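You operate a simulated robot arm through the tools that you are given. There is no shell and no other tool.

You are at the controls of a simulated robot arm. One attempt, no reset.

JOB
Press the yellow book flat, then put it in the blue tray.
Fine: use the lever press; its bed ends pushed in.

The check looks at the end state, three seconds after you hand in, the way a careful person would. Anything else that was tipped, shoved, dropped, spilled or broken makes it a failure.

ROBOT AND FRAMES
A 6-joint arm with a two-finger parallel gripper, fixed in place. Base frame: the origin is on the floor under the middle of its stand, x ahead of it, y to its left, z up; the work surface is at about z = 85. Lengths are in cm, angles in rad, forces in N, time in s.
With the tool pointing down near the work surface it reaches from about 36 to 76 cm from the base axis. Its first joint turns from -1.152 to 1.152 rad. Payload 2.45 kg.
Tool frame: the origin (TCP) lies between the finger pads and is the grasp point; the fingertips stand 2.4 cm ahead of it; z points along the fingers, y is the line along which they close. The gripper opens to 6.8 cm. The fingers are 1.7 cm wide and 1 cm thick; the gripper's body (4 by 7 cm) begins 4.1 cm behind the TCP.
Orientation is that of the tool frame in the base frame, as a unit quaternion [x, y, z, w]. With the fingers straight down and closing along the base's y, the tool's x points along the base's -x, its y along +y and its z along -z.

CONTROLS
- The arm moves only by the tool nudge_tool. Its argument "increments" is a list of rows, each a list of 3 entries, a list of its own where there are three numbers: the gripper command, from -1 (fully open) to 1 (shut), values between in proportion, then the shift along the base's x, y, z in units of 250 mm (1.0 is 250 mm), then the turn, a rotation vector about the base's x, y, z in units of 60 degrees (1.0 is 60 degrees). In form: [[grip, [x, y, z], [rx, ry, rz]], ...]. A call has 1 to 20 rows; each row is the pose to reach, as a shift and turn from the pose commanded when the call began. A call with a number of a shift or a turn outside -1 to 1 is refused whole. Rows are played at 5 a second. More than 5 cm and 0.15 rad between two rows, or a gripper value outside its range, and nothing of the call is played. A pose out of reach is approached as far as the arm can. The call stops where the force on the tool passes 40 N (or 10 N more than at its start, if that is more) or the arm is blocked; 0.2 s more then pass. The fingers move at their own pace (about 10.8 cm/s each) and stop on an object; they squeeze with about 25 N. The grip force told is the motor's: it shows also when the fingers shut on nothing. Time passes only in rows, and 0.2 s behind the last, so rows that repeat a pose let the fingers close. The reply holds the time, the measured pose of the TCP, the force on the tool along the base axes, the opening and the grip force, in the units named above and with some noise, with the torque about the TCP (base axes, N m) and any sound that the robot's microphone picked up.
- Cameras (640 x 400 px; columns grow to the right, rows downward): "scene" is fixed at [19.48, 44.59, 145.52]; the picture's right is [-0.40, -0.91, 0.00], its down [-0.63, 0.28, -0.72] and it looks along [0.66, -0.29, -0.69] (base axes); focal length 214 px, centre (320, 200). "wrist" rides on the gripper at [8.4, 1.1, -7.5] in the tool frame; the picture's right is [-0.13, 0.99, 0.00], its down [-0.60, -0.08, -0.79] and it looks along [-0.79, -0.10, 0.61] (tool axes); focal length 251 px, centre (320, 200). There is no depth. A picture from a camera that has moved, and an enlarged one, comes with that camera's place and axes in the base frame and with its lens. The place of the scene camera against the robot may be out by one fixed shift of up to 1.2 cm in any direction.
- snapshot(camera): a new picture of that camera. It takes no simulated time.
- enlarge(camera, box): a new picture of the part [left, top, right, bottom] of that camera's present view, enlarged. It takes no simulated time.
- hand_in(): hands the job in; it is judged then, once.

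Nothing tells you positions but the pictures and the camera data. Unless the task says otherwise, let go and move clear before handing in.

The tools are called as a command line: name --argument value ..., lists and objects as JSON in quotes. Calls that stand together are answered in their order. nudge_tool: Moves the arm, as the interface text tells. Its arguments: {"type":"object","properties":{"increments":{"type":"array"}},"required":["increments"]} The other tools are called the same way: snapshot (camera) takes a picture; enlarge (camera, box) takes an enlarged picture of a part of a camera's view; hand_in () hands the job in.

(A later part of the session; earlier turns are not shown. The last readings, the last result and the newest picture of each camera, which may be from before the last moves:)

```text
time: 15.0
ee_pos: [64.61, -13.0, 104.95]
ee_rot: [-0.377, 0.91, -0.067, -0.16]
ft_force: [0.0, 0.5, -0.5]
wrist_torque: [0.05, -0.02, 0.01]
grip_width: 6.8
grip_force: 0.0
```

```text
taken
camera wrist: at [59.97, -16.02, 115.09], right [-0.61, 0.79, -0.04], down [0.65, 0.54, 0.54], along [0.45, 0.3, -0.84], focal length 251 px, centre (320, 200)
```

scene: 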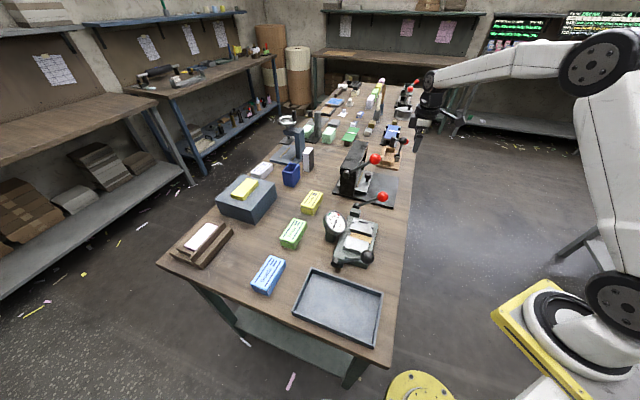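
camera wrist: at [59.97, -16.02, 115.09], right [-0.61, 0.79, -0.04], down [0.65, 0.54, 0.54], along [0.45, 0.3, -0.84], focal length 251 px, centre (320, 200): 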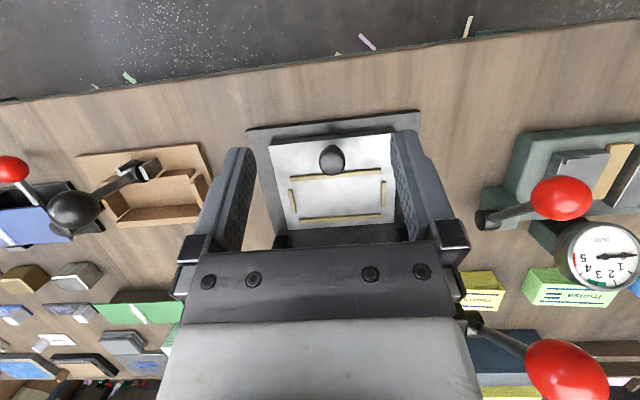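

enlarge --camera "wrist" --box '[240, 110, 432, 240]'

enlarge --camera "wrist" --box '[276, 155, 356, 225]'

enlarge --camera "wrist" --box '[330, 155, 410, 225]'

enlarge --camera "wrist" --box '[460, 120, 640, 240]'

```text
3.08 times, centred on (336, 175) of wrist
camera zoom: at [59.97, -16.02, 115.09], right [-0.61, 0.79, -0.04], down [0.65, 0.54, 0.54], along [0.45, 0.3, -0.84], focal length 774 px, centre (271, 277)
```

zoom: 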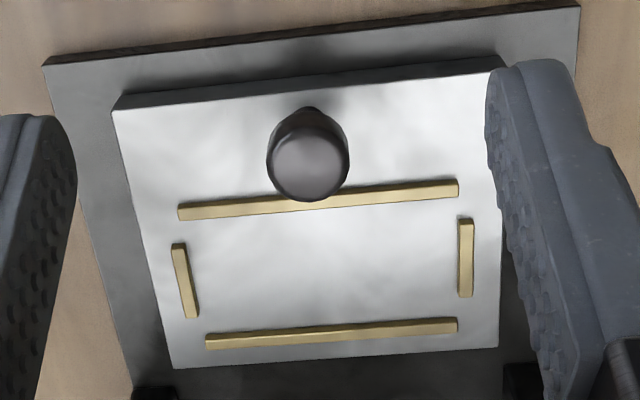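

```text
5.71 times, centred on (316, 190) of wrist
camera zoom: at [59.97, -16.02, 115.09], right [-0.61, 0.79, -0.04], down [0.65, 0.54, 0.54], along [0.45, 0.3, -0.84], focal length 1437 px, centre (343, 257)
```

zoom: 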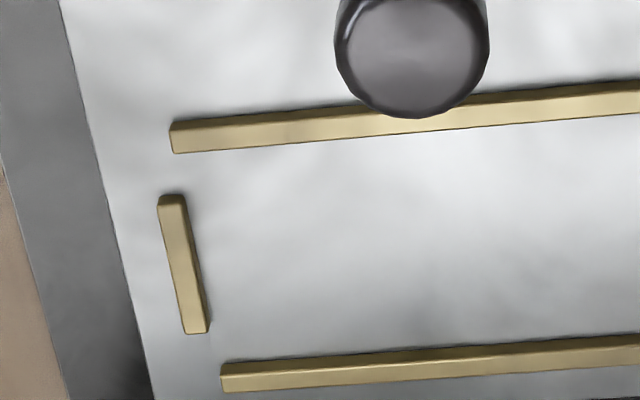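

```text
5.71 times, centred on (370, 190) of wrist
camera zoom: at [59.97, -16.02, 115.09], right [-0.61, 0.79, -0.04], down [0.65, 0.54, 0.54], along [0.45, 0.3, -0.84], focal length 1437 px, centre (34, 257)
```

zoom: 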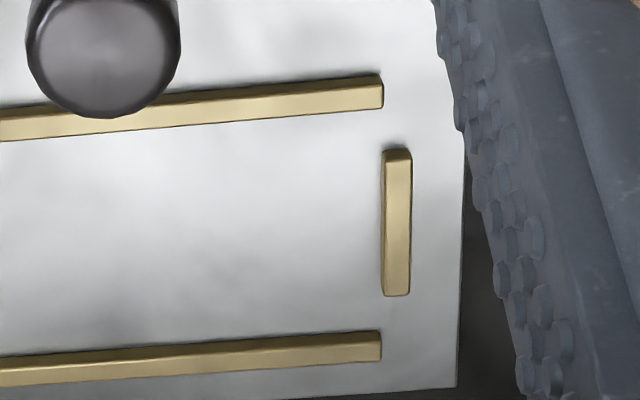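

```text
3.33 times, centred on (550, 180) of wrist
camera zoom: at [59.97, -16.02, 115.09], right [-0.61, 0.79, -0.04], down [0.65, 0.54, 0.54], along [0.45, 0.3, -0.84], focal length 838 px, centre (-447, 267)
```

zoom: 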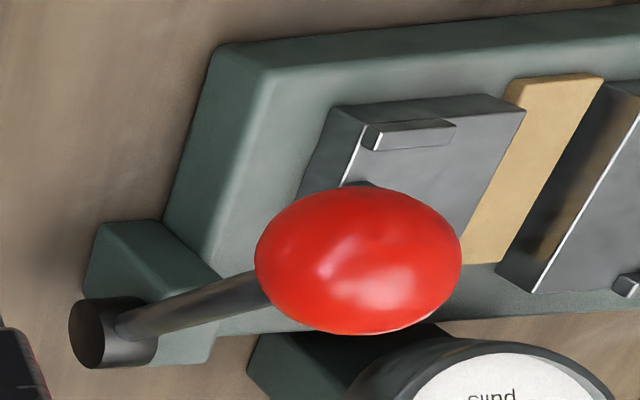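

The nest's inner bounds are q 45.0–50.9 and p 49.3–60.3, so its centre is about (72.65, −4.84) with comfortable margins for the book. I'm now rising and swinging over toward the book, clear above all levers.

nudge_tool --increments '[[-1, [-0.037, 0.064, 0.12], [0.0471, -0.0471, 0]], [-1, [-0.074, 0.128, 0.24], [0.0943, -0.0943, 0]], [-1, [-0.11, 0.192, 0.36], [0.1414, -0.1414, 0]], [-1, [-0.147, 0.256, 0.48], [0.1886, -0.1886, 0]], [-1, [-0.184, 0.32, 0.6], [0.2357, -0.2357, 0]], [-1, [-0.184, 0.32, 0.6], [0.2357, -0.2357, 0]]]'

nudge_tool --increments '[[-1, [0, 0.085, 0], [0, 0, -0.094]], [-1, [0, 0.17, 0], [0, 0, -0.1875]], [-1, [0, 0.255, 0], [0, 0, -0.281]], [-1, [0, 0.34, 0], [0, 0, -0.375]], [-1, [0, 0.425, 0], [0, 0, -0.469]], [-1, [0, 0.51, 0], [0, 0, -0.5625]], [-1, [0, 0.595, 0], [0, 0, -0.656]], [-1, [0, 0.68, 0], [0, 0, -0.75]], [-1, [0, 0.68, 0], [0, 0, -0.75]]]'

nudge_tool --increments '[[-1, [0.029, 0.078, 0], [0, 0, -0.094]], [-1, [0.058, 0.156, 0], [0, 0, -0.1875]], [-1, [0.087, 0.234, 0], [0, 0, -0.281]], [-1, [0.116, 0.312, 0], [0, 0, -0.375]], [-1, [0.145, 0.39, -0.1], [0, 0, -0.469]], [-1, [0.174, 0.468, -0.2], [0, 0, -0.5625]], [-1, [0.203, 0.546, -0.3], [0, 0, -0.656]], [-1, [0.232, 0.624, -0.4], [0, 0, -0.75]], [-1, [0.232, 0.624, -0.4], [0, 0, -0.75]]]'

snapshot --camera "wrist"

snapshot --camera "scene"

```text
time: 16.4
ee_pos: [60.04, -4.98, 119.99]
ee_rot: [-0.383, 0.924, 0.001, 0.001]
ft_force: [-1.3, 0.4, -0.7]
wrist_torque: [0.0, 0.02, -0.01]
grip_width: 6.8
grip_force: 0.0
```

```text
time: 18.4
ee_pos: [60.15, 12.11, 119.91]
ee_rot: [0.0, 1.0, 0.0, 0.002]
ft_force: [0.3, 0.5, 0.3]
wrist_torque: [-0.02, 0.02, 0.02]
grip_width: 6.83
grip_force: 0.2
```

```text
time: 20.4
ee_pos: [65.97, 27.5, 109.85]
ee_rot: [0.383, 0.924, 0.0, 0.002]
ft_force: [-0.7, 0.6, 0.6]
wrist_torque: [-0.01, 0.01, 0.01]
grip_width: 6.8
grip_force: 0.1
```

```text
taken
camera wrist: at [60.57, 34.3, 117.59], right [0.79, 0.61, 0.0], down [0.37, -0.48, 0.79], along [0.48, -0.63, -0.61], focal length 251 px, centre (320, 200)
```

wrist: 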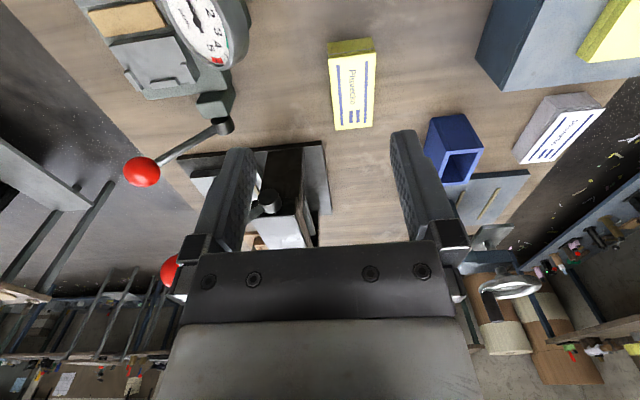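

```text
taken
```

scene: 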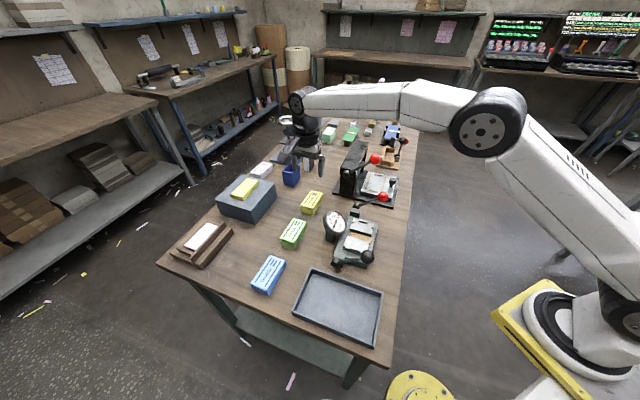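

enlarge --camera "wrist" --box '[300, 30, 400, 140]'

enlarge --camera "wrist" --box '[310, 30, 390, 90]'

enlarge --camera "wrist" --box '[310, 85, 390, 145]'

enlarge --camera "wrist" --box '[120, 0, 260, 120]'

```text
3.64 times, centred on (350, 85) of wrist
camera zoom: at [60.57, 34.3, 117.59], right [0.79, 0.61, 0.0], down [0.37, -0.48, 0.79], along [0.48, -0.63, -0.61], focal length 914 px, centre (211, 618)
```

zoom: 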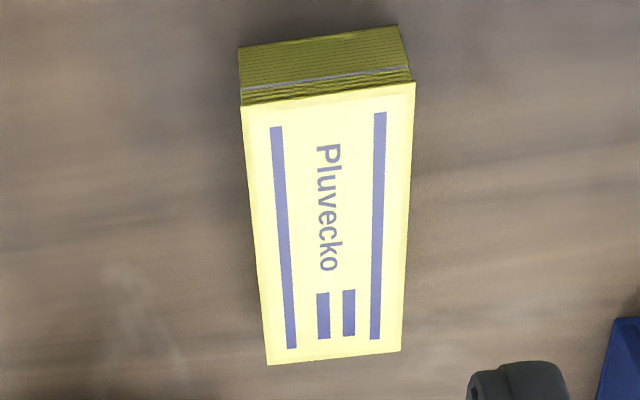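

```text
6.67 times, centred on (350, 60) of wrist
camera zoom: at [60.57, 34.3, 117.59], right [0.79, 0.61, 0.0], down [0.37, -0.48, 0.79], along [0.48, -0.63, -0.61], focal length 1676 px, centre (120, 1133)
```

zoom: 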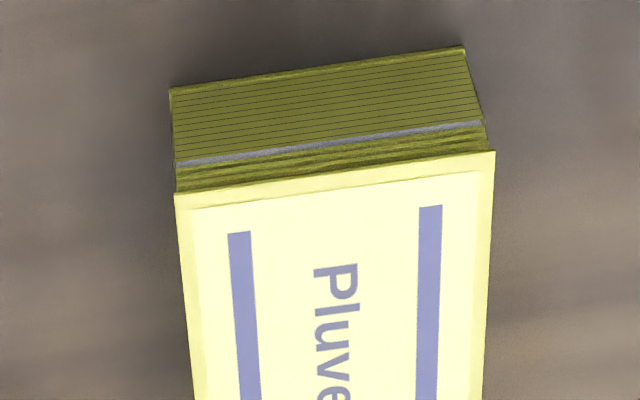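

```text
6.67 times, centred on (350, 115) of wrist
camera zoom: at [60.57, 34.3, 117.59], right [0.79, 0.61, 0.0], down [0.37, -0.48, 0.79], along [0.48, -0.63, -0.61], focal length 1676 px, centre (120, 767)
```

zoom: 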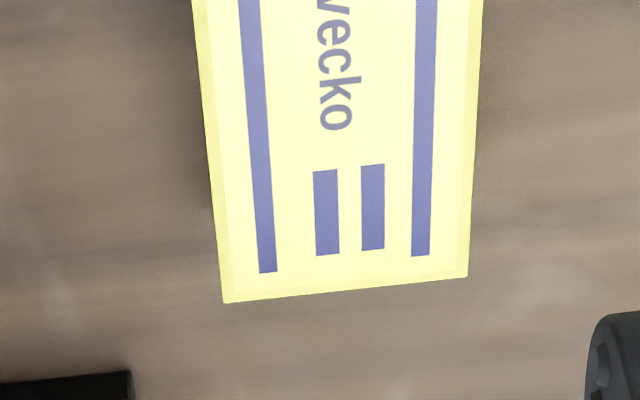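

```text
3.33 times, centred on (190, 60) of wrist
camera zoom: at [60.57, 34.3, 117.59], right [0.79, 0.61, 0.0], down [0.37, -0.48, 0.79], along [0.48, -0.63, -0.61], focal length 838 px, centre (753, 667)
```

zoom: 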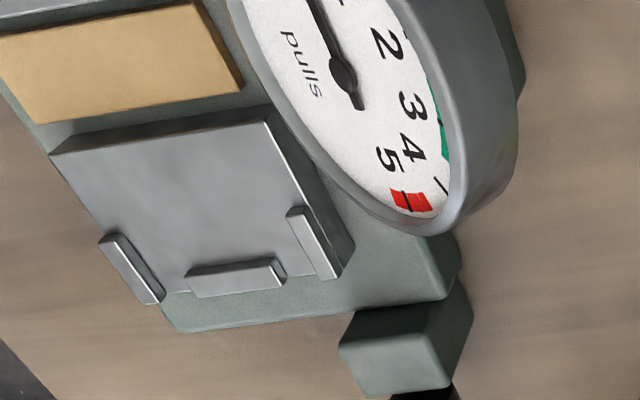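

The book's footprint is p 30.8–40.3, q 66.4–71.5, about 4.1 cm tall at the puffy end. I'll grip it across its width, 2.5 cm toward the near end from its middle; first I go above it to check reach.

nudge_tool --increments '[[-1, [0.061, -0.021, -0.1], [0, 0, 0]], [-1, [0.122, -0.042, -0.2], [0, 0, 0]], [-1, [0.184, -0.063, -0.3], [0, 0, 0]], [-1, [0.245, -0.084, -0.4], [0, 0, 0]], [-1, [0.245, -0.084, -0.47], [0, 0, 0]], [-1, [0.245, -0.084, -0.47], [0, 0, 0]]]'

snapshot --camera "wrist"

enlarge --camera "scene" --box '[260, 120, 380, 230]'

```text
time: 21.8
ee_pos: [72.08, 25.31, 98.29]
ee_rot: [0.382, 0.924, -0.001, 0.001]
ft_force: [-0.9, -0.4, 0.5]
wrist_torque: [0.0, 0.02, 0.01]
grip_width: 6.8
grip_force: 0.0
```

```text
taken
camera wrist: at [66.68, 32.14, 105.99], right [0.79, 0.61, 0.0], down [0.37, -0.48, 0.79], along [0.48, -0.63, -0.61], focal length 251 px, centre (320, 200)
```

wrist: 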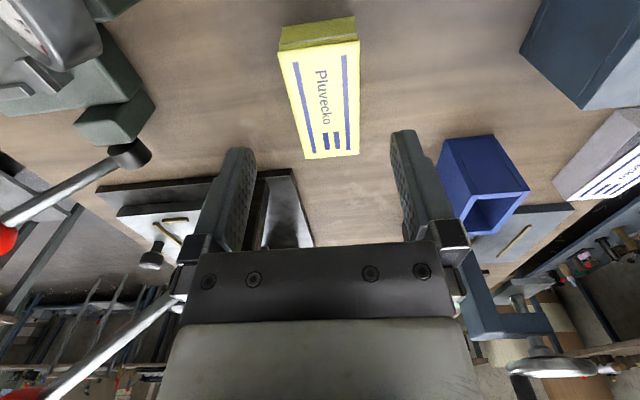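

```text
3.64 times, centred on (320, 175) of scene
camera zoom: at [19.48, 44.59, 145.52], right [-0.4, -0.91, 0.0], down [-0.63, 0.28, -0.72], along [0.66, -0.29, -0.69], focal length 780 px, centre (320, 291)
```

zoom: 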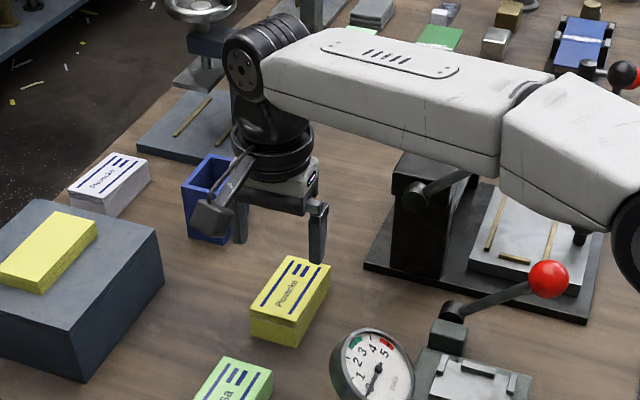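

Reach is fine here. I descend to just above the book and check the alignment of fingers with its sides.

nudge_tool --increments '[[-1, [0.003, 0.002, -0.08], [0, 0, 0]], [-1, [0.003, 0.002, -0.16], [0, 0, 0]], [-1, [0.003, 0.002, -0.22], [0, 0, 0]], [-1, [0.003, 0.002, -0.22], [0, 0, 0]]]'

snapshot --camera "wrist"

snapshot --camera "scene"

enlarge --camera "scene" --box '[260, 140, 370, 230]'

```text
time: 22.8
ee_pos: [71.88, 25.45, 92.74]
ee_rot: [0.383, 0.924, 0.0, 0.002]
ft_force: [0.5, 0.5, 0.3]
wrist_torque: [-0.02, -0.01, -0.03]
grip_width: 6.78
grip_force: 0.0
```

```text
taken
camera wrist: at [66.61, 32.18, 100.39], right [0.79, 0.61, 0.0], down [0.37, -0.48, 0.8], along [0.49, -0.63, -0.61], focal length 251 px, centre (320, 200)
```

wrist: 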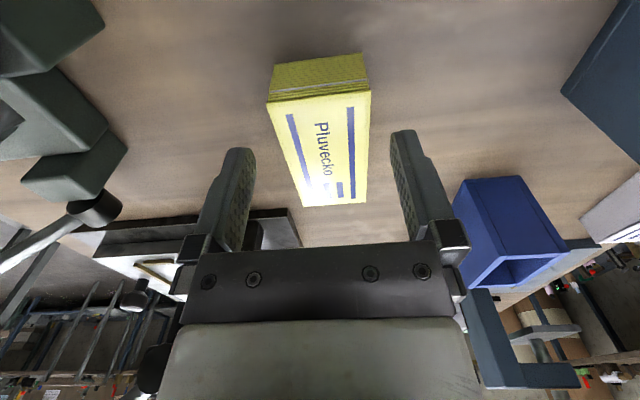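

```text
taken
```

scene: 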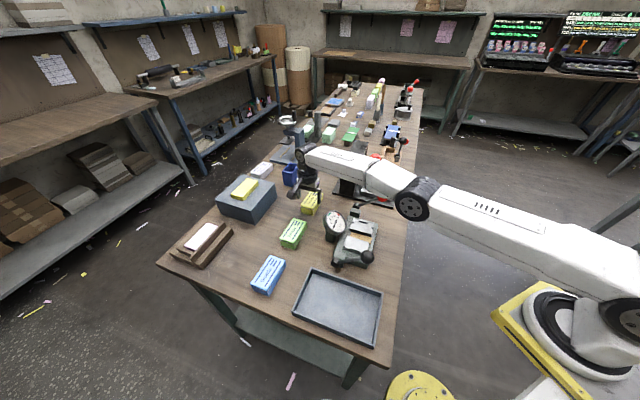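

```text
4.44 times, centred on (315, 185) of scene
camera zoom: at [19.48, 44.59, 145.52], right [-0.4, -0.91, 0.0], down [-0.63, 0.28, -0.72], along [0.66, -0.29, -0.69], focal length 953 px, centre (342, 267)
```

zoom: 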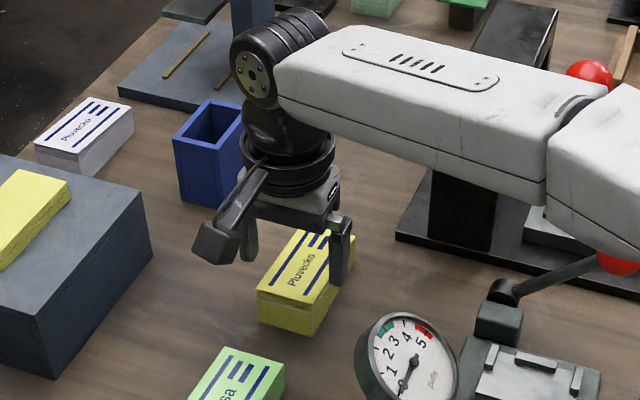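

The arm is nearly fully stretched here (x lags by 0.3 cm), so I'll tilt the tool 12° about its closing axis, which brings the wrist inward and raises the elbow. Then I check before descending.

nudge_tool --increments '[[-1, [0, 0, 0.02], [-0.0707, -0.0707, 0]], [-1, [0, 0, 0.02], [-0.1414, -0.1414, 0]], [-1, [0, 0, 0], [-0.1414, -0.1414, 0]], [-1, [0, 0, 0], [-0.1414, -0.1414, 0]]]'

snapshot --camera "wrist"

snapshot --camera "scene"

enlarge --camera "scene" --box '[260, 140, 370, 230]'

```text
time: 23.8
ee_pos: [72.03, 25.5, 92.68]
ee_rot: [0.38, 0.919, -0.041, 0.099]
ft_force: [0.3, -0.6, -1.0]
wrist_torque: [0.01, -0.01, 0.0]
grip_width: 6.8
grip_force: 0.1
```

```text
taken
camera wrist: at [65.77, 33.22, 98.51], right [0.79, 0.61, 0.03], down [0.24, -0.36, 0.9], along [0.56, -0.71, -0.43], focal length 251 px, centre (320, 200)
```

wrist: 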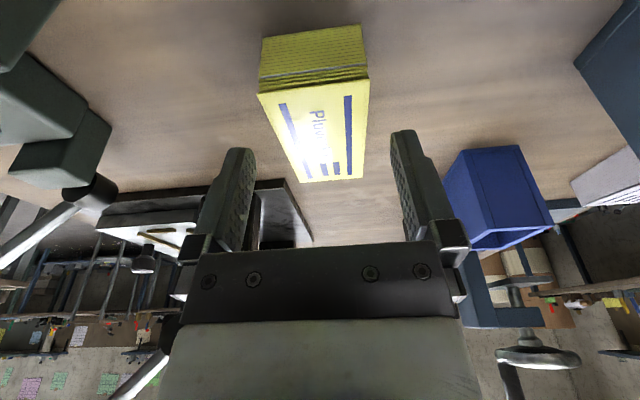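

```text
taken
```

scene: 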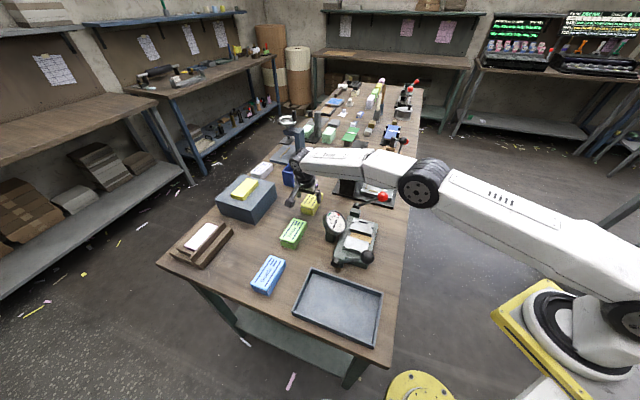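

```text
4.44 times, centred on (315, 185) of scene
camera zoom: at [19.48, 44.59, 145.52], right [-0.4, -0.91, 0.0], down [-0.63, 0.28, -0.72], along [0.66, -0.29, -0.69], focal length 953 px, centre (342, 267)
```

zoom: 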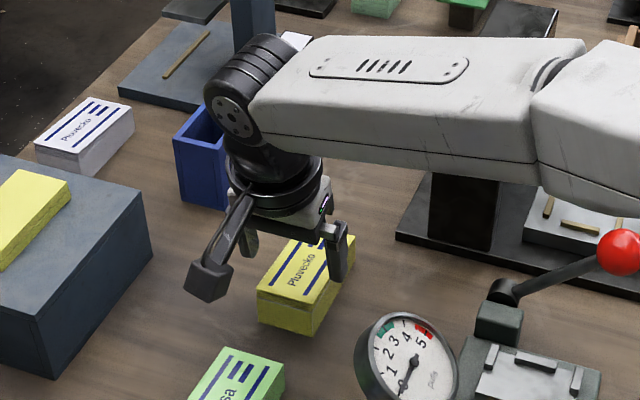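

The elbow lifted well clear. Descending the last 4 cm with the fingers on either side of the book.

nudge_tool --increments '[[-1, [0, 0, -0.05], [0, 0, 0]], [-1, [0, 0, -0.1], [0, 0, 0]], [-1, [0, 0, -0.14], [0, 0, 0]], [-1, [0, 0, -0.166], [0, 0, 0]], [-1, [0, 0, -0.166], [0, 0, 0]]]'

snapshot --camera "wrist"

enlarge --camera "scene" --box '[260, 140, 370, 230]'

```text
time: 25.0
ee_pos: [72.07, 25.47, 88.68]
ee_rot: [0.381, 0.918, -0.041, 0.098]
ft_force: [-0.5, -0.4, 0.2]
wrist_torque: [-0.03, 0.01, 0.03]
grip_width: 6.81
grip_force: 0.0
```

```text
taken
camera wrist: at [65.78, 33.23, 94.35], right [0.79, 0.61, 0.03], down [0.24, -0.36, 0.9], along [0.56, -0.71, -0.43], focal length 251 px, centre (320, 200)
```

wrist: 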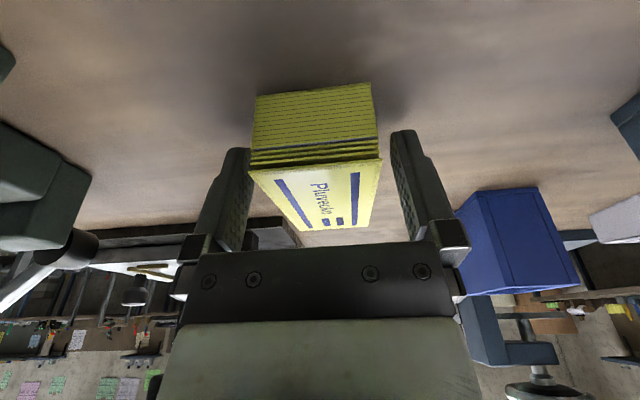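

```text
4.44 times, centred on (315, 185) of scene
camera zoom: at [19.48, 44.59, 145.52], right [-0.4, -0.91, 0.0], down [-0.63, 0.28, -0.72], along [0.66, -0.29, -0.69], focal length 953 px, centre (342, 267)
```

zoom: 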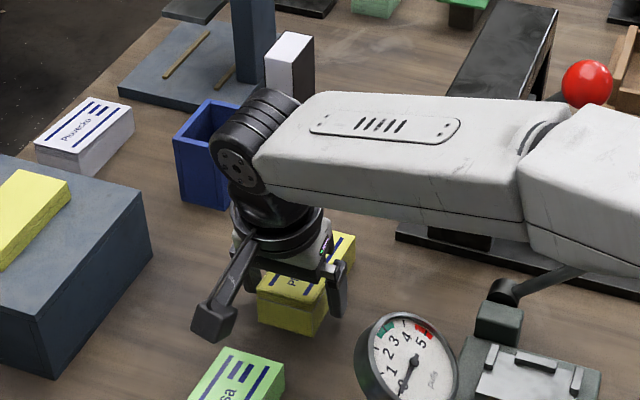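

The book stands between the fingers. Closing on it.

nudge_tool --increments '[[0, [0, 0, 0], [0, 0, 0]], [0.5, [0, 0, 0], [0, 0, 0]], [1, [0, 0, 0], [0, 0, 0]], [1, [0, 0, 0], [0, 0, 0]], [1, [0, 0, 0], [0, 0, 0]]]'

snapshot --camera "wrist"

```text
time: 26.2
ee_pos: [72.15, 25.36, 88.55]
ee_rot: [0.381, 0.919, -0.041, 0.097]
ft_force: [-0.8, 1.0, 0.2]
wrist_torque: [0.02, 0.0, 0.03]
grip_width: 4.99
grip_force: 25.4
```

```text
taken
camera wrist: at [65.77, 33.23, 94.35], right [0.79, 0.61, 0.03], down [0.24, -0.36, 0.9], along [0.56, -0.71, -0.43], focal length 251 px, centre (320, 200)
```

wrist: 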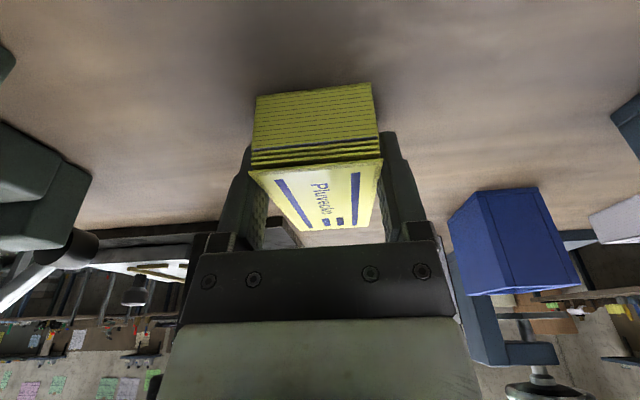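

The grip holds at 5.0 cm. Lifting slowly and checking the book doesn't droop.

nudge_tool --increments '[[1, [0, 0, 0.03], [0, 0, 0]], [1, [0, 0, 0.06], [0, 0, 0]], [1, [0, 0, 0.1], [0, 0, 0]], [1, [-0.01, -0.003, 0.16], [0, 0, 0]], [1, [-0.02, -0.006, 0.24], [0, 0, 0]], [1, [-0.02, -0.006, 0.24], [0, 0, 0]]]'

snapshot --camera "wrist"

enlarge --camera "scene" --box '[260, 120, 400, 230]'

```text
time: 27.6
ee_pos: [71.59, 25.2, 94.62]
ee_rot: [0.38, 0.919, -0.039, 0.098]
ft_force: [-0.5, 0.0, -1.5]
wrist_torque: [0.03, 0.04, 0.0]
grip_width: 4.97
grip_force: 25.3
```

```text
taken
camera wrist: at [65.29, 33.08, 100.35], right [0.79, 0.61, 0.03], down [0.24, -0.36, 0.9], along [0.56, -0.71, -0.43], focal length 251 px, centre (320, 200)
```

wrist: 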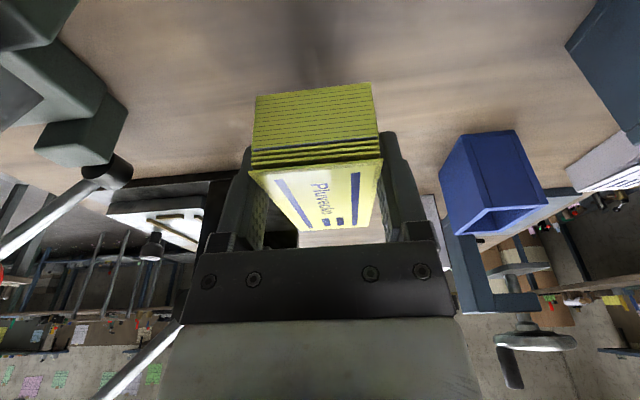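

```text
3.64 times, centred on (330, 175) of scene
camera zoom: at [19.49, 44.59, 145.52], right [-0.4, -0.91, 0.0], down [-0.63, 0.28, -0.72], along [0.66, -0.29, -0.69], focal length 780 px, centre (284, 291)
```

zoom: 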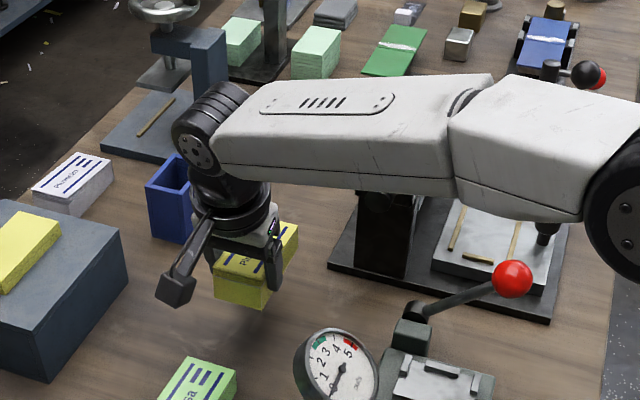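

The book hangs level, but lowering it into the nest with this lean would put the wrist camera through the press lever's ball. I'll set it down nearer, at a free bench spot (p 36, q 64), and regrip it upright past its middle so the camera stays clear.

nudge_tool --increments '[[1, [-0.054, -0.074, 0], [0, 0, 0]], [1, [-0.1076, -0.1472, 0], [0, 0, 0]], [1, [-0.1076, -0.1472, -0.08], [0, 0, 0]], [1, [-0.1076, -0.1472, -0.16], [0, 0, 0]], [1, [-0.1076, -0.1472, -0.21], [0, 0, 0]], [1, [-0.1076, -0.1472, -0.232], [0, 0, 0]], [1, [-0.1076, -0.1472, -0.232], [0, 0, 0]]]'

snapshot --camera "wrist"

enlarge --camera "scene" --box '[260, 120, 400, 230]'

```text
time: 29.2
ee_pos: [69.06, 21.61, 88.78]
ee_rot: [0.381, 0.918, -0.041, 0.098]
ft_force: [-0.6, 0.5, -1.8]
wrist_torque: [0.03, 0.03, 0.0]
grip_width: 4.98
grip_force: 24.8
```

```text
taken
camera wrist: at [62.61, 29.41, 94.49], right [0.79, 0.61, 0.03], down [0.24, -0.36, 0.9], along [0.56, -0.71, -0.43], focal length 251 px, centre (320, 200)
```

wrist: 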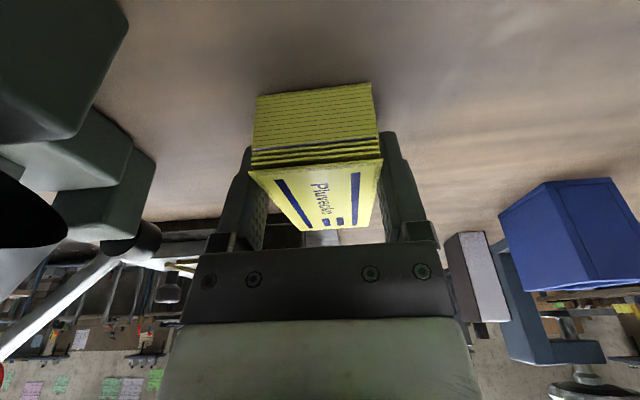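

```text
3.64 times, centred on (330, 175) of scene
camera zoom: at [19.49, 44.59, 145.52], right [-0.4, -0.91, 0.0], down [-0.63, 0.28, -0.72], along [0.66, -0.29, -0.69], focal length 780 px, centre (284, 291)
```

zoom: 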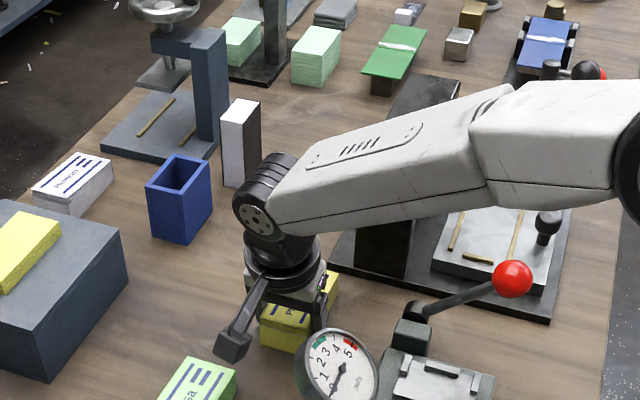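

The book is just above the bench. Lowering the last millimetre and releasing.

nudge_tool --increments '[[1, [0, 0, -0.005], [0, 0, 0]], [1, [0, 0, -0.008], [0, 0, 0]], [0.4, [0, 0, -0.008], [0, 0, 0]], [0, [0, 0, -0.008], [0, 0, 0]], [-1, [0, 0, -0.008], [0, 0, 0]], [-1, [0, 0, -0.008], [0, 0, 0]], [-1, [0, 0, 0.1], [0, 0, 0]], [-1, [0, 0, 0.25], [0, 0, 0]], [-1, [0, 0, 0.4], [0, 0, 0]], [-1, [0, 0, 0.4], [0.0707, 0.0707, 0]], [-1, [0, 0, 0.4], [0.1414, 0.1414, 0]], [-1, [0, 0, 0.4], [0.1414, 0.1414, 0]]]'

snapshot --camera "wrist"

enlarge --camera "scene" --box '[260, 120, 400, 230]'

```text
time: 31.8
ee_pos: [68.96, 21.69, 98.82]
ee_rot: [0.383, 0.924, -0.001, 0.001]
ft_force: [0.1, 0.1, 0.3]
wrist_torque: [-0.03, 0.01, 0.02]
grip_width: 6.8
grip_force: 0.1
```

```text
taken
camera wrist: at [63.59, 28.4, 106.49], right [0.79, 0.61, 0.0], down [0.37, -0.48, 0.79], along [0.48, -0.63, -0.61], focal length 251 px, centre (320, 200)
```

wrist: 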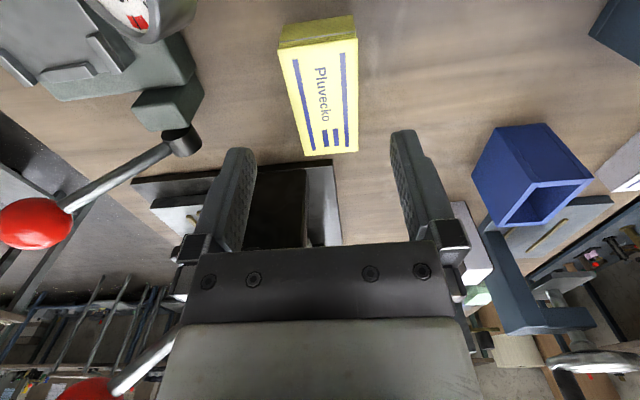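

```text
3.64 times, centred on (330, 175) of scene
camera zoom: at [19.48, 44.59, 145.52], right [-0.4, -0.91, 0.0], down [-0.63, 0.28, -0.72], along [0.66, -0.29, -0.69], focal length 780 px, centre (284, 291)
```

zoom: 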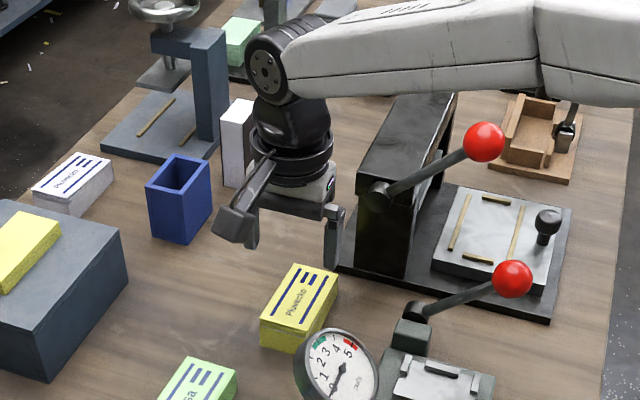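

The book stands neatly at the new spot. I zoom in to locate it exactly.

enlarge --camera "wrist" --box '[260, 0, 380, 80]'

enlarge --camera "wrist" --box '[260, 90, 380, 170]'

enlarge --camera "wrist" --box '[0, 100, 210, 260]'

```text
5.00 times, centred on (320, 40) of wrist
camera zoom: at [63.59, 28.4, 106.49], right [0.79, 0.61, 0.0], down [0.37, -0.48, 0.79], along [0.48, -0.63, -0.61], focal length 1257 px, centre (320, 1000)
```

zoom: 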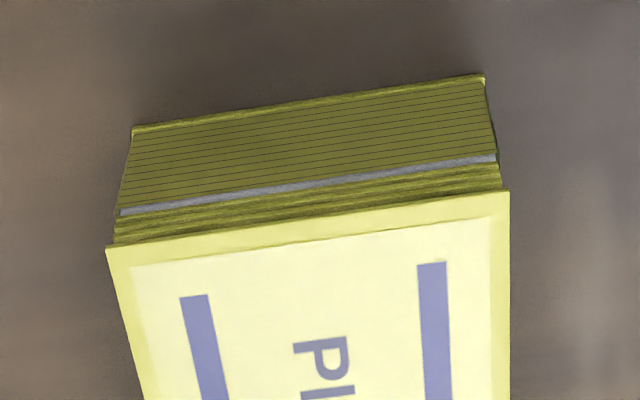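

```text
5.00 times, centred on (320, 130) of wrist
camera zoom: at [63.59, 28.4, 106.49], right [0.79, 0.61, 0.0], down [0.37, -0.48, 0.79], along [0.48, -0.63, -0.61], focal length 1257 px, centre (320, 550)
```

zoom: 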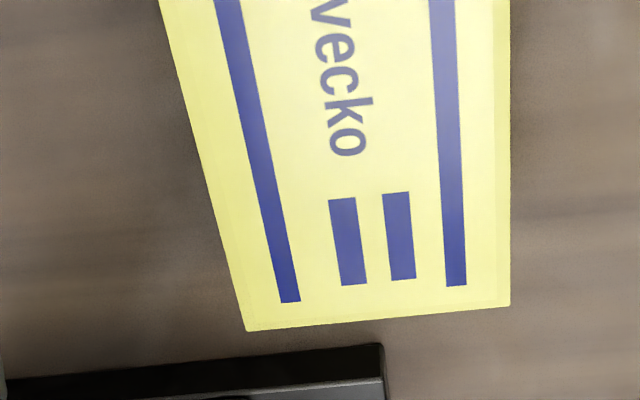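

```text
2.50 times, centred on (105, 180) of wrist
camera zoom: at [63.59, 28.4, 106.49], right [0.79, 0.61, 0.0], down [0.37, -0.48, 0.79], along [0.48, -0.63, -0.61], focal length 629 px, centre (858, 250)
```

zoom: 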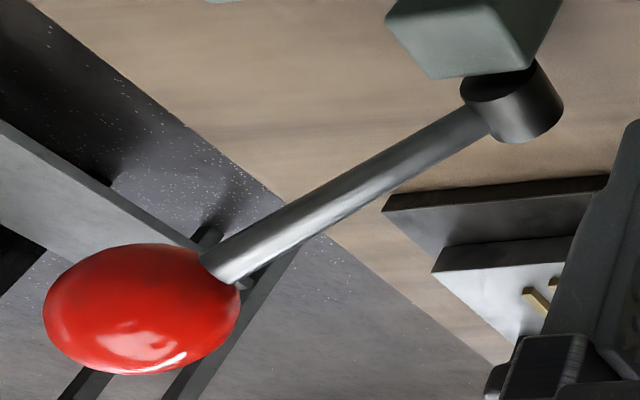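

The book is now centred at about p 36.2, q 64.0. I move over its far half and lower to just above it with the upright tool.

nudge_tool --increments '[[-1, [0.066, -0.066, 0], [0, 0, 0]], [-1, [0.132, -0.1316, 0], [0, 0, 0]], [-1, [0.132, -0.1316, -0.1], [0, 0, 0]], [-1, [0.132, -0.1316, -0.22], [0, 0, 0]], [-1, [0.132, -0.1316, -0.22], [0, 0, 0]]]'

snapshot --camera "wrist"

snapshot --camera "scene"

enlarge --camera "scene" --box '[260, 120, 400, 230]'

```text
time: 33.0
ee_pos: [72.37, 18.44, 93.22]
ee_rot: [0.383, 0.924, 0.0, 0.002]
ft_force: [0.8, -0.2, -0.5]
wrist_torque: [-0.02, -0.03, -0.01]
grip_width: 6.77
grip_force: 0.0
```

```text
taken
camera wrist: at [66.93, 25.14, 100.97], right [0.79, 0.61, 0.0], down [0.37, -0.48, 0.79], along [0.48, -0.63, -0.61], focal length 251 px, centre (320, 200)
```

wrist: 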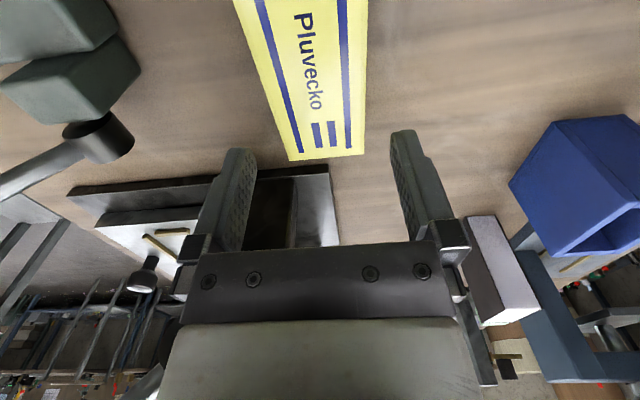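

```text
taken
```

scene: 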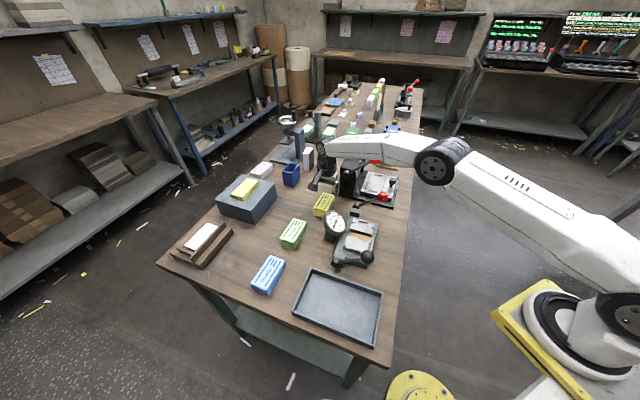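

```text
3.64 times, centred on (330, 175) of scene
camera zoom: at [19.48, 44.59, 145.52], right [-0.4, -0.91, 0.0], down [-0.63, 0.28, -0.72], along [0.66, -0.29, -0.69], focal length 780 px, centre (284, 291)
```

zoom: 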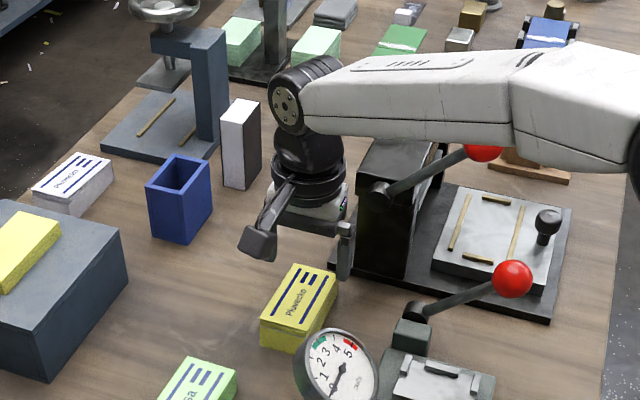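

All clear; the forearm is well above the lever balls. Descending over the far half and closing.

nudge_tool --increments '[[-1, [0, 0, -0.05], [0, 0, 0]], [-1, [0, 0, -0.1], [0, 0, 0]], [-1, [0, 0, -0.15], [0, 0, 0]], [-1, [0, 0, -0.189], [0, 0, 0]], [-1, [0, 0, -0.189], [0, 0, 0]]]'

snapshot --camera "wrist"

enlarge --camera "scene" --box '[260, 120, 400, 230]'

```text
time: 34.2
ee_pos: [72.08, 18.49, 88.61]
ee_rot: [0.381, 0.924, 0.0, 0.001]
ft_force: [-0.3, 0.4, -0.1]
wrist_torque: [-0.01, 0.02, -0.01]
grip_width: 6.8
grip_force: 0.1
```

```text
taken
camera wrist: at [66.84, 25.22, 96.24], right [0.79, 0.61, 0.0], down [0.37, -0.48, 0.79], along [0.48, -0.63, -0.61], focal length 251 px, centre (320, 200)
```

wrist: 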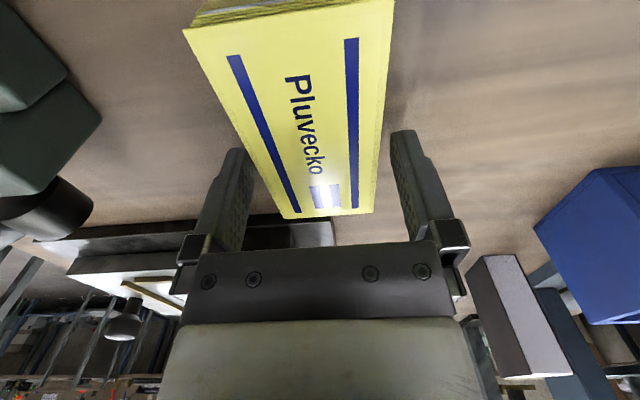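

```text
3.64 times, centred on (330, 175) of scene
camera zoom: at [19.48, 44.59, 145.52], right [-0.4, -0.91, 0.0], down [-0.63, 0.28, -0.72], along [0.66, -0.29, -0.69], focal length 780 px, centre (284, 291)
```

zoom: 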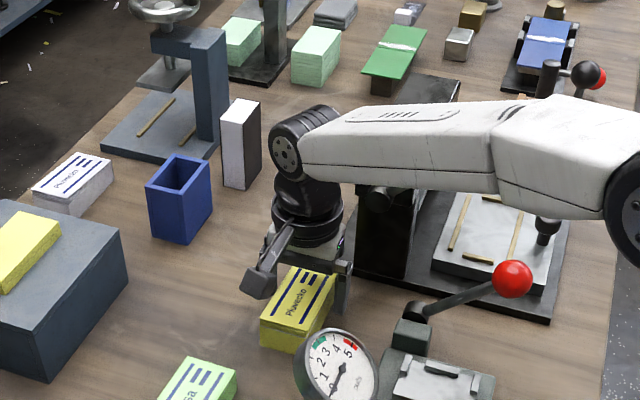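

The book is between the fingers and nothing else is touched. Closing, then lifting a little.

nudge_tool --increments '[[0, [0, 0, 0], [0, 0, 0]], [0.5, [0, 0, 0], [0, 0, 0]], [1, [0, 0, 0], [0, 0, 0]], [1, [0, 0, 0], [0, 0, 0]], [1, [0, 0, 0], [0, 0, 0]], [1, [0, 0, 0.03], [0, 0, 0]], [1, [0, 0, 0.06], [0, 0, 0]], [1, [0, 0, 0.12], [0, 0, 0]], [1, [0, 0, 0.2], [0, 0, 0]], [1, [0, 0, 0.2], [0, 0, 0]]]'

snapshot --camera "wrist"

enlarge --camera "scene" --box '[260, 120, 400, 230]'

```text
time: 36.4
ee_pos: [72.17, 18.41, 93.51]
ee_rot: [0.383, 0.924, 0.0, 0.001]
ft_force: [0.3, -0.2, -1.1]
wrist_torque: [-0.03, -0.01, -0.01]
grip_width: 4.96
grip_force: 24.8
```

```text
taken
camera wrist: at [66.82, 25.15, 101.23], right [0.79, 0.61, 0.0], down [0.37, -0.48, 0.79], along [0.48, -0.63, -0.61], focal length 251 px, centre (320, 200)
```

wrist: 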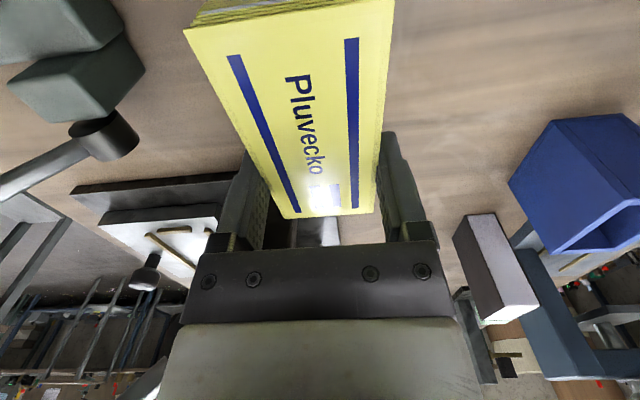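

```text
3.64 times, centred on (330, 175) of scene
camera zoom: at [19.49, 44.59, 145.52], right [-0.4, -0.91, 0.0], down [-0.63, 0.28, -0.72], along [0.66, -0.29, -0.69], focal length 780 px, centre (284, 291)
```

zoom: 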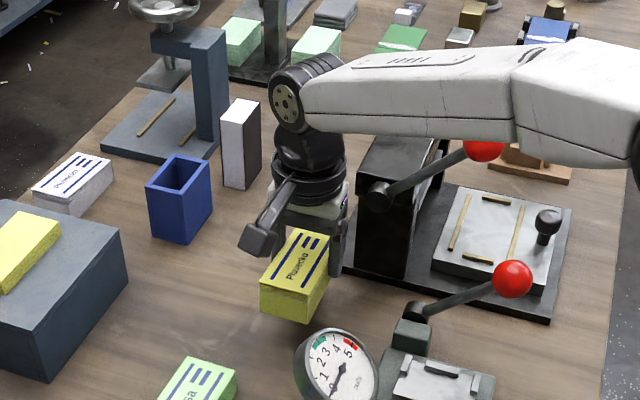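

The book is firmly held and level. I lift it above the lever balls and carry it round to the press side.

nudge_tool --increments '[[1, [-0.06, -0.012, 0.14], [0, 0, 0]], [1, [-0.13, -0.025, 0.28], [0, 0, 0]], [1, [-0.2, -0.04, 0.42], [0, 0, 0]], [1, [-0.25, -0.05, 0.58], [0, 0, 0]], [1, [-0.25, -0.05, 0.75], [0, 0, 0]], [1, [-0.25, -0.05, 0.92], [0, 0, 0]], [1, [-0.25, -0.05, 1.0], [0, 0, 0]], [1, [-0.25, -0.05, 1.0], [0, 0, 0]]]'

nudge_tool --increments '[[1, [0, -0.17, 0], [0, 0, 0]], [1, [0, -0.34, 0], [0, 0, 0]], [1, [0, -0.51, 0], [0, 0, 0]], [1, [0, -0.68, 0], [0, 0, 0]], [1, [0.02, -0.85, 0], [0, 0, 0]], [1, [0.04, -1.0, 0], [0, 0, 0]], [1, [0.04, -1.0, 0], [0, 0, 0]]]'

snapshot --camera "wrist"

enlarge --camera "scene" --box '[320, 90, 460, 210]'

```text
time: 38.2
ee_pos: [65.91, 17.2, 118.51]
ee_rot: [0.382, 0.924, 0.0, 0.001]
ft_force: [0.6, 0.1, -0.7]
wrist_torque: [-0.01, 0.01, 0.02]
grip_width: 4.96
grip_force: 25.1
```

```text
time: 39.8
ee_pos: [66.9, -7.84, 118.63]
ee_rot: [0.383, 0.924, 0.0, 0.001]
ft_force: [-0.7, 0.4, -1.2]
wrist_torque: [0.01, 0.0, -0.01]
grip_width: 4.95
grip_force: 25.0
```

```text
taken
camera wrist: at [61.55, -1.12, 126.19], right [0.79, 0.61, 0.0], down [0.37, -0.48, 0.79], along [0.48, -0.63, -0.61], focal length 251 px, centre (320, 200)
```

wrist: 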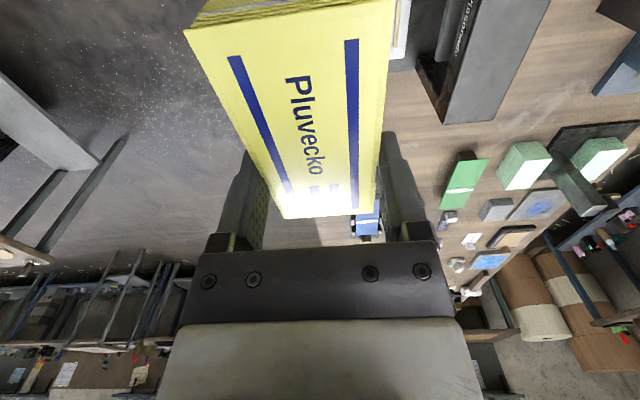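

```text
3.33 times, centred on (390, 150) of scene
camera zoom: at [19.49, 44.59, 145.52], right [-0.4, -0.91, 0.0], down [-0.63, 0.28, -0.72], along [0.66, -0.29, -0.69], focal length 715 px, centre (87, 367)
```

zoom: 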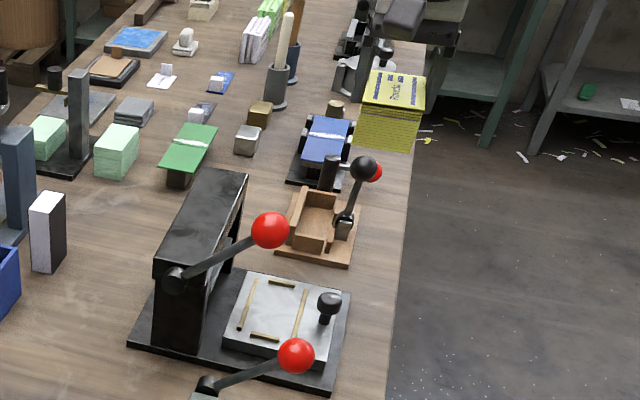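

Held steady above the free side. I come down to z ≈ 103 and move over the nest with the camera kept clear of the lever.

nudge_tool --increments '[[1, [0, 0, -0.16], [0, 0, 0]], [1, [0, 0, -0.32], [0, 0, 0]], [1, [0, 0, -0.48], [0, 0, 0]], [1, [0.0537, -0.0537, -0.624], [0, 0, 0]], [1, [0.1055, -0.1055, -0.624], [0, 0, 0]], [1, [0.1932, -0.0178, -0.624], [0, 0, 0]], [1, [0.2815, 0.0704, -0.624], [0, 0, 0]], [1, [0.2815, 0.0704, -0.624], [0, 0, 0]]]'

snapshot --camera "wrist"

enlarge --camera "scene" --box '[330, 110, 430, 210]'

```text
time: 41.6
ee_pos: [73.95, -6.01, 102.9]
ee_rot: [0.383, 0.924, 0.0, 0.001]
ft_force: [-0.1, -0.5, -0.4]
wrist_torque: [0.01, 0.0, 0.0]
grip_width: 4.96
grip_force: 25.1
```

```text
taken
camera wrist: at [68.66, 0.72, 110.6], right [0.79, 0.61, 0.0], down [0.37, -0.48, 0.79], along [0.48, -0.63, -0.61], focal length 251 px, centre (320, 200)
```

wrist: 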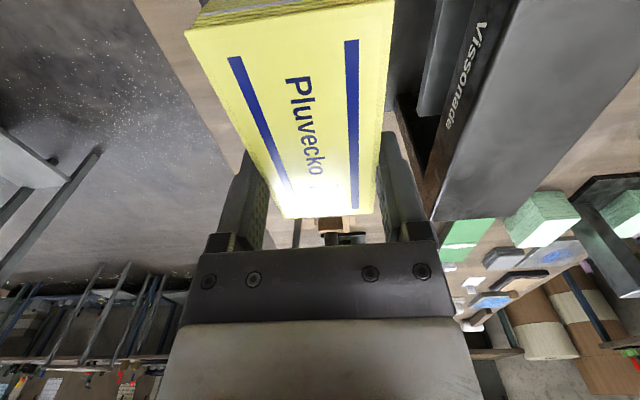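

```text
4.00 times, centred on (380, 160) of scene
camera zoom: at [19.49, 44.59, 145.52], right [-0.4, -0.91, 0.0], down [-0.63, 0.28, -0.72], along [0.66, -0.29, -0.69], focal length 858 px, centre (80, 360)
```

zoom: 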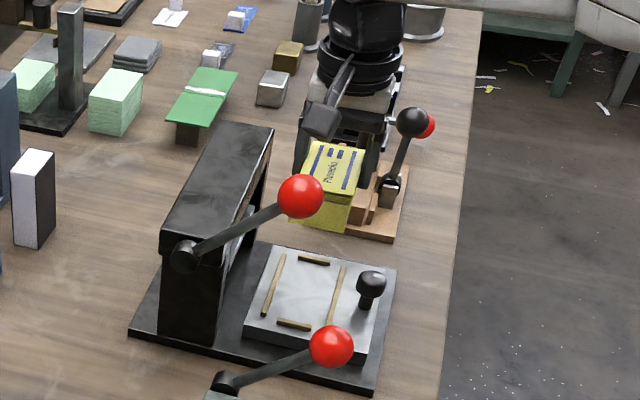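

Position matches the plan to within a millimetre. Lowering to about 1.5 cm above the bed and checking alignment with the strips.

nudge_tool --increments '[[1, [0, 0, -0.1], [0, 0, 0]], [1, [0, 0, -0.2], [0, 0, 0]], [1, [0, 0, -0.3], [0, 0, 0]], [1, [0, 0, -0.38], [0, 0, 0]], [1, [0, 0, -0.38], [0, 0, 0]]]'

snapshot --camera "wrist"

enlarge --camera "scene" --box '[345, 140, 405, 200]'

enlarge --camera "wrist" --box '[130, 0, 450, 160]'

```text
time: 42.8
ee_pos: [73.89, -5.99, 93.34]
ee_rot: [0.383, 0.924, -0.001, 0.001]
ft_force: [1.0, -0.1, -0.7]
wrist_torque: [-0.01, 0.0, 0.01]
grip_width: 4.96
grip_force: 25.2
```

```text
taken
camera wrist: at [68.63, 0.71, 101.05], right [0.79, 0.61, 0.0], down [0.37, -0.48, 0.79], along [0.48, -0.63, -0.61], focal length 251 px, centre (320, 200)
```

wrist: 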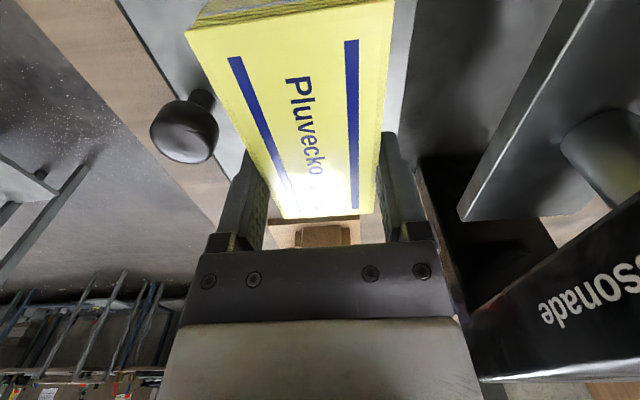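

```text
6.67 times, centred on (375, 170) of scene
camera zoom: at [19.49, 44.59, 145.52], right [-0.4, -0.91, 0.0], down [-0.63, 0.28, -0.72], along [0.66, -0.29, -0.69], focal length 1430 px, centre (-47, 400)
```

zoom: 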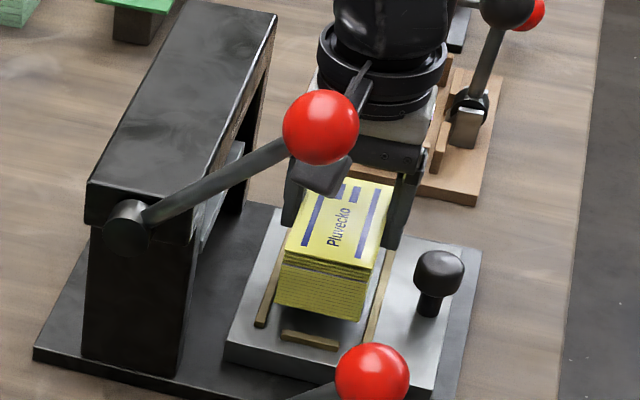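

```text
2.00 times, centred on (290, 80) of wrist
camera zoom: at [68.63, 0.71, 101.05], right [0.79, 0.61, 0.0], down [0.37, -0.48, 0.79], along [0.48, -0.63, -0.61], focal length 503 px, centre (380, 440)
```

zoom: 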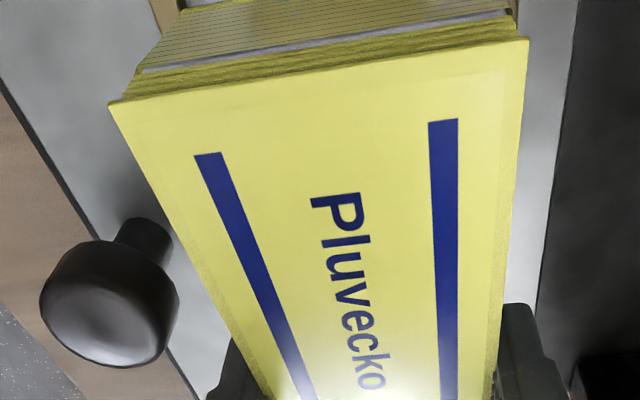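

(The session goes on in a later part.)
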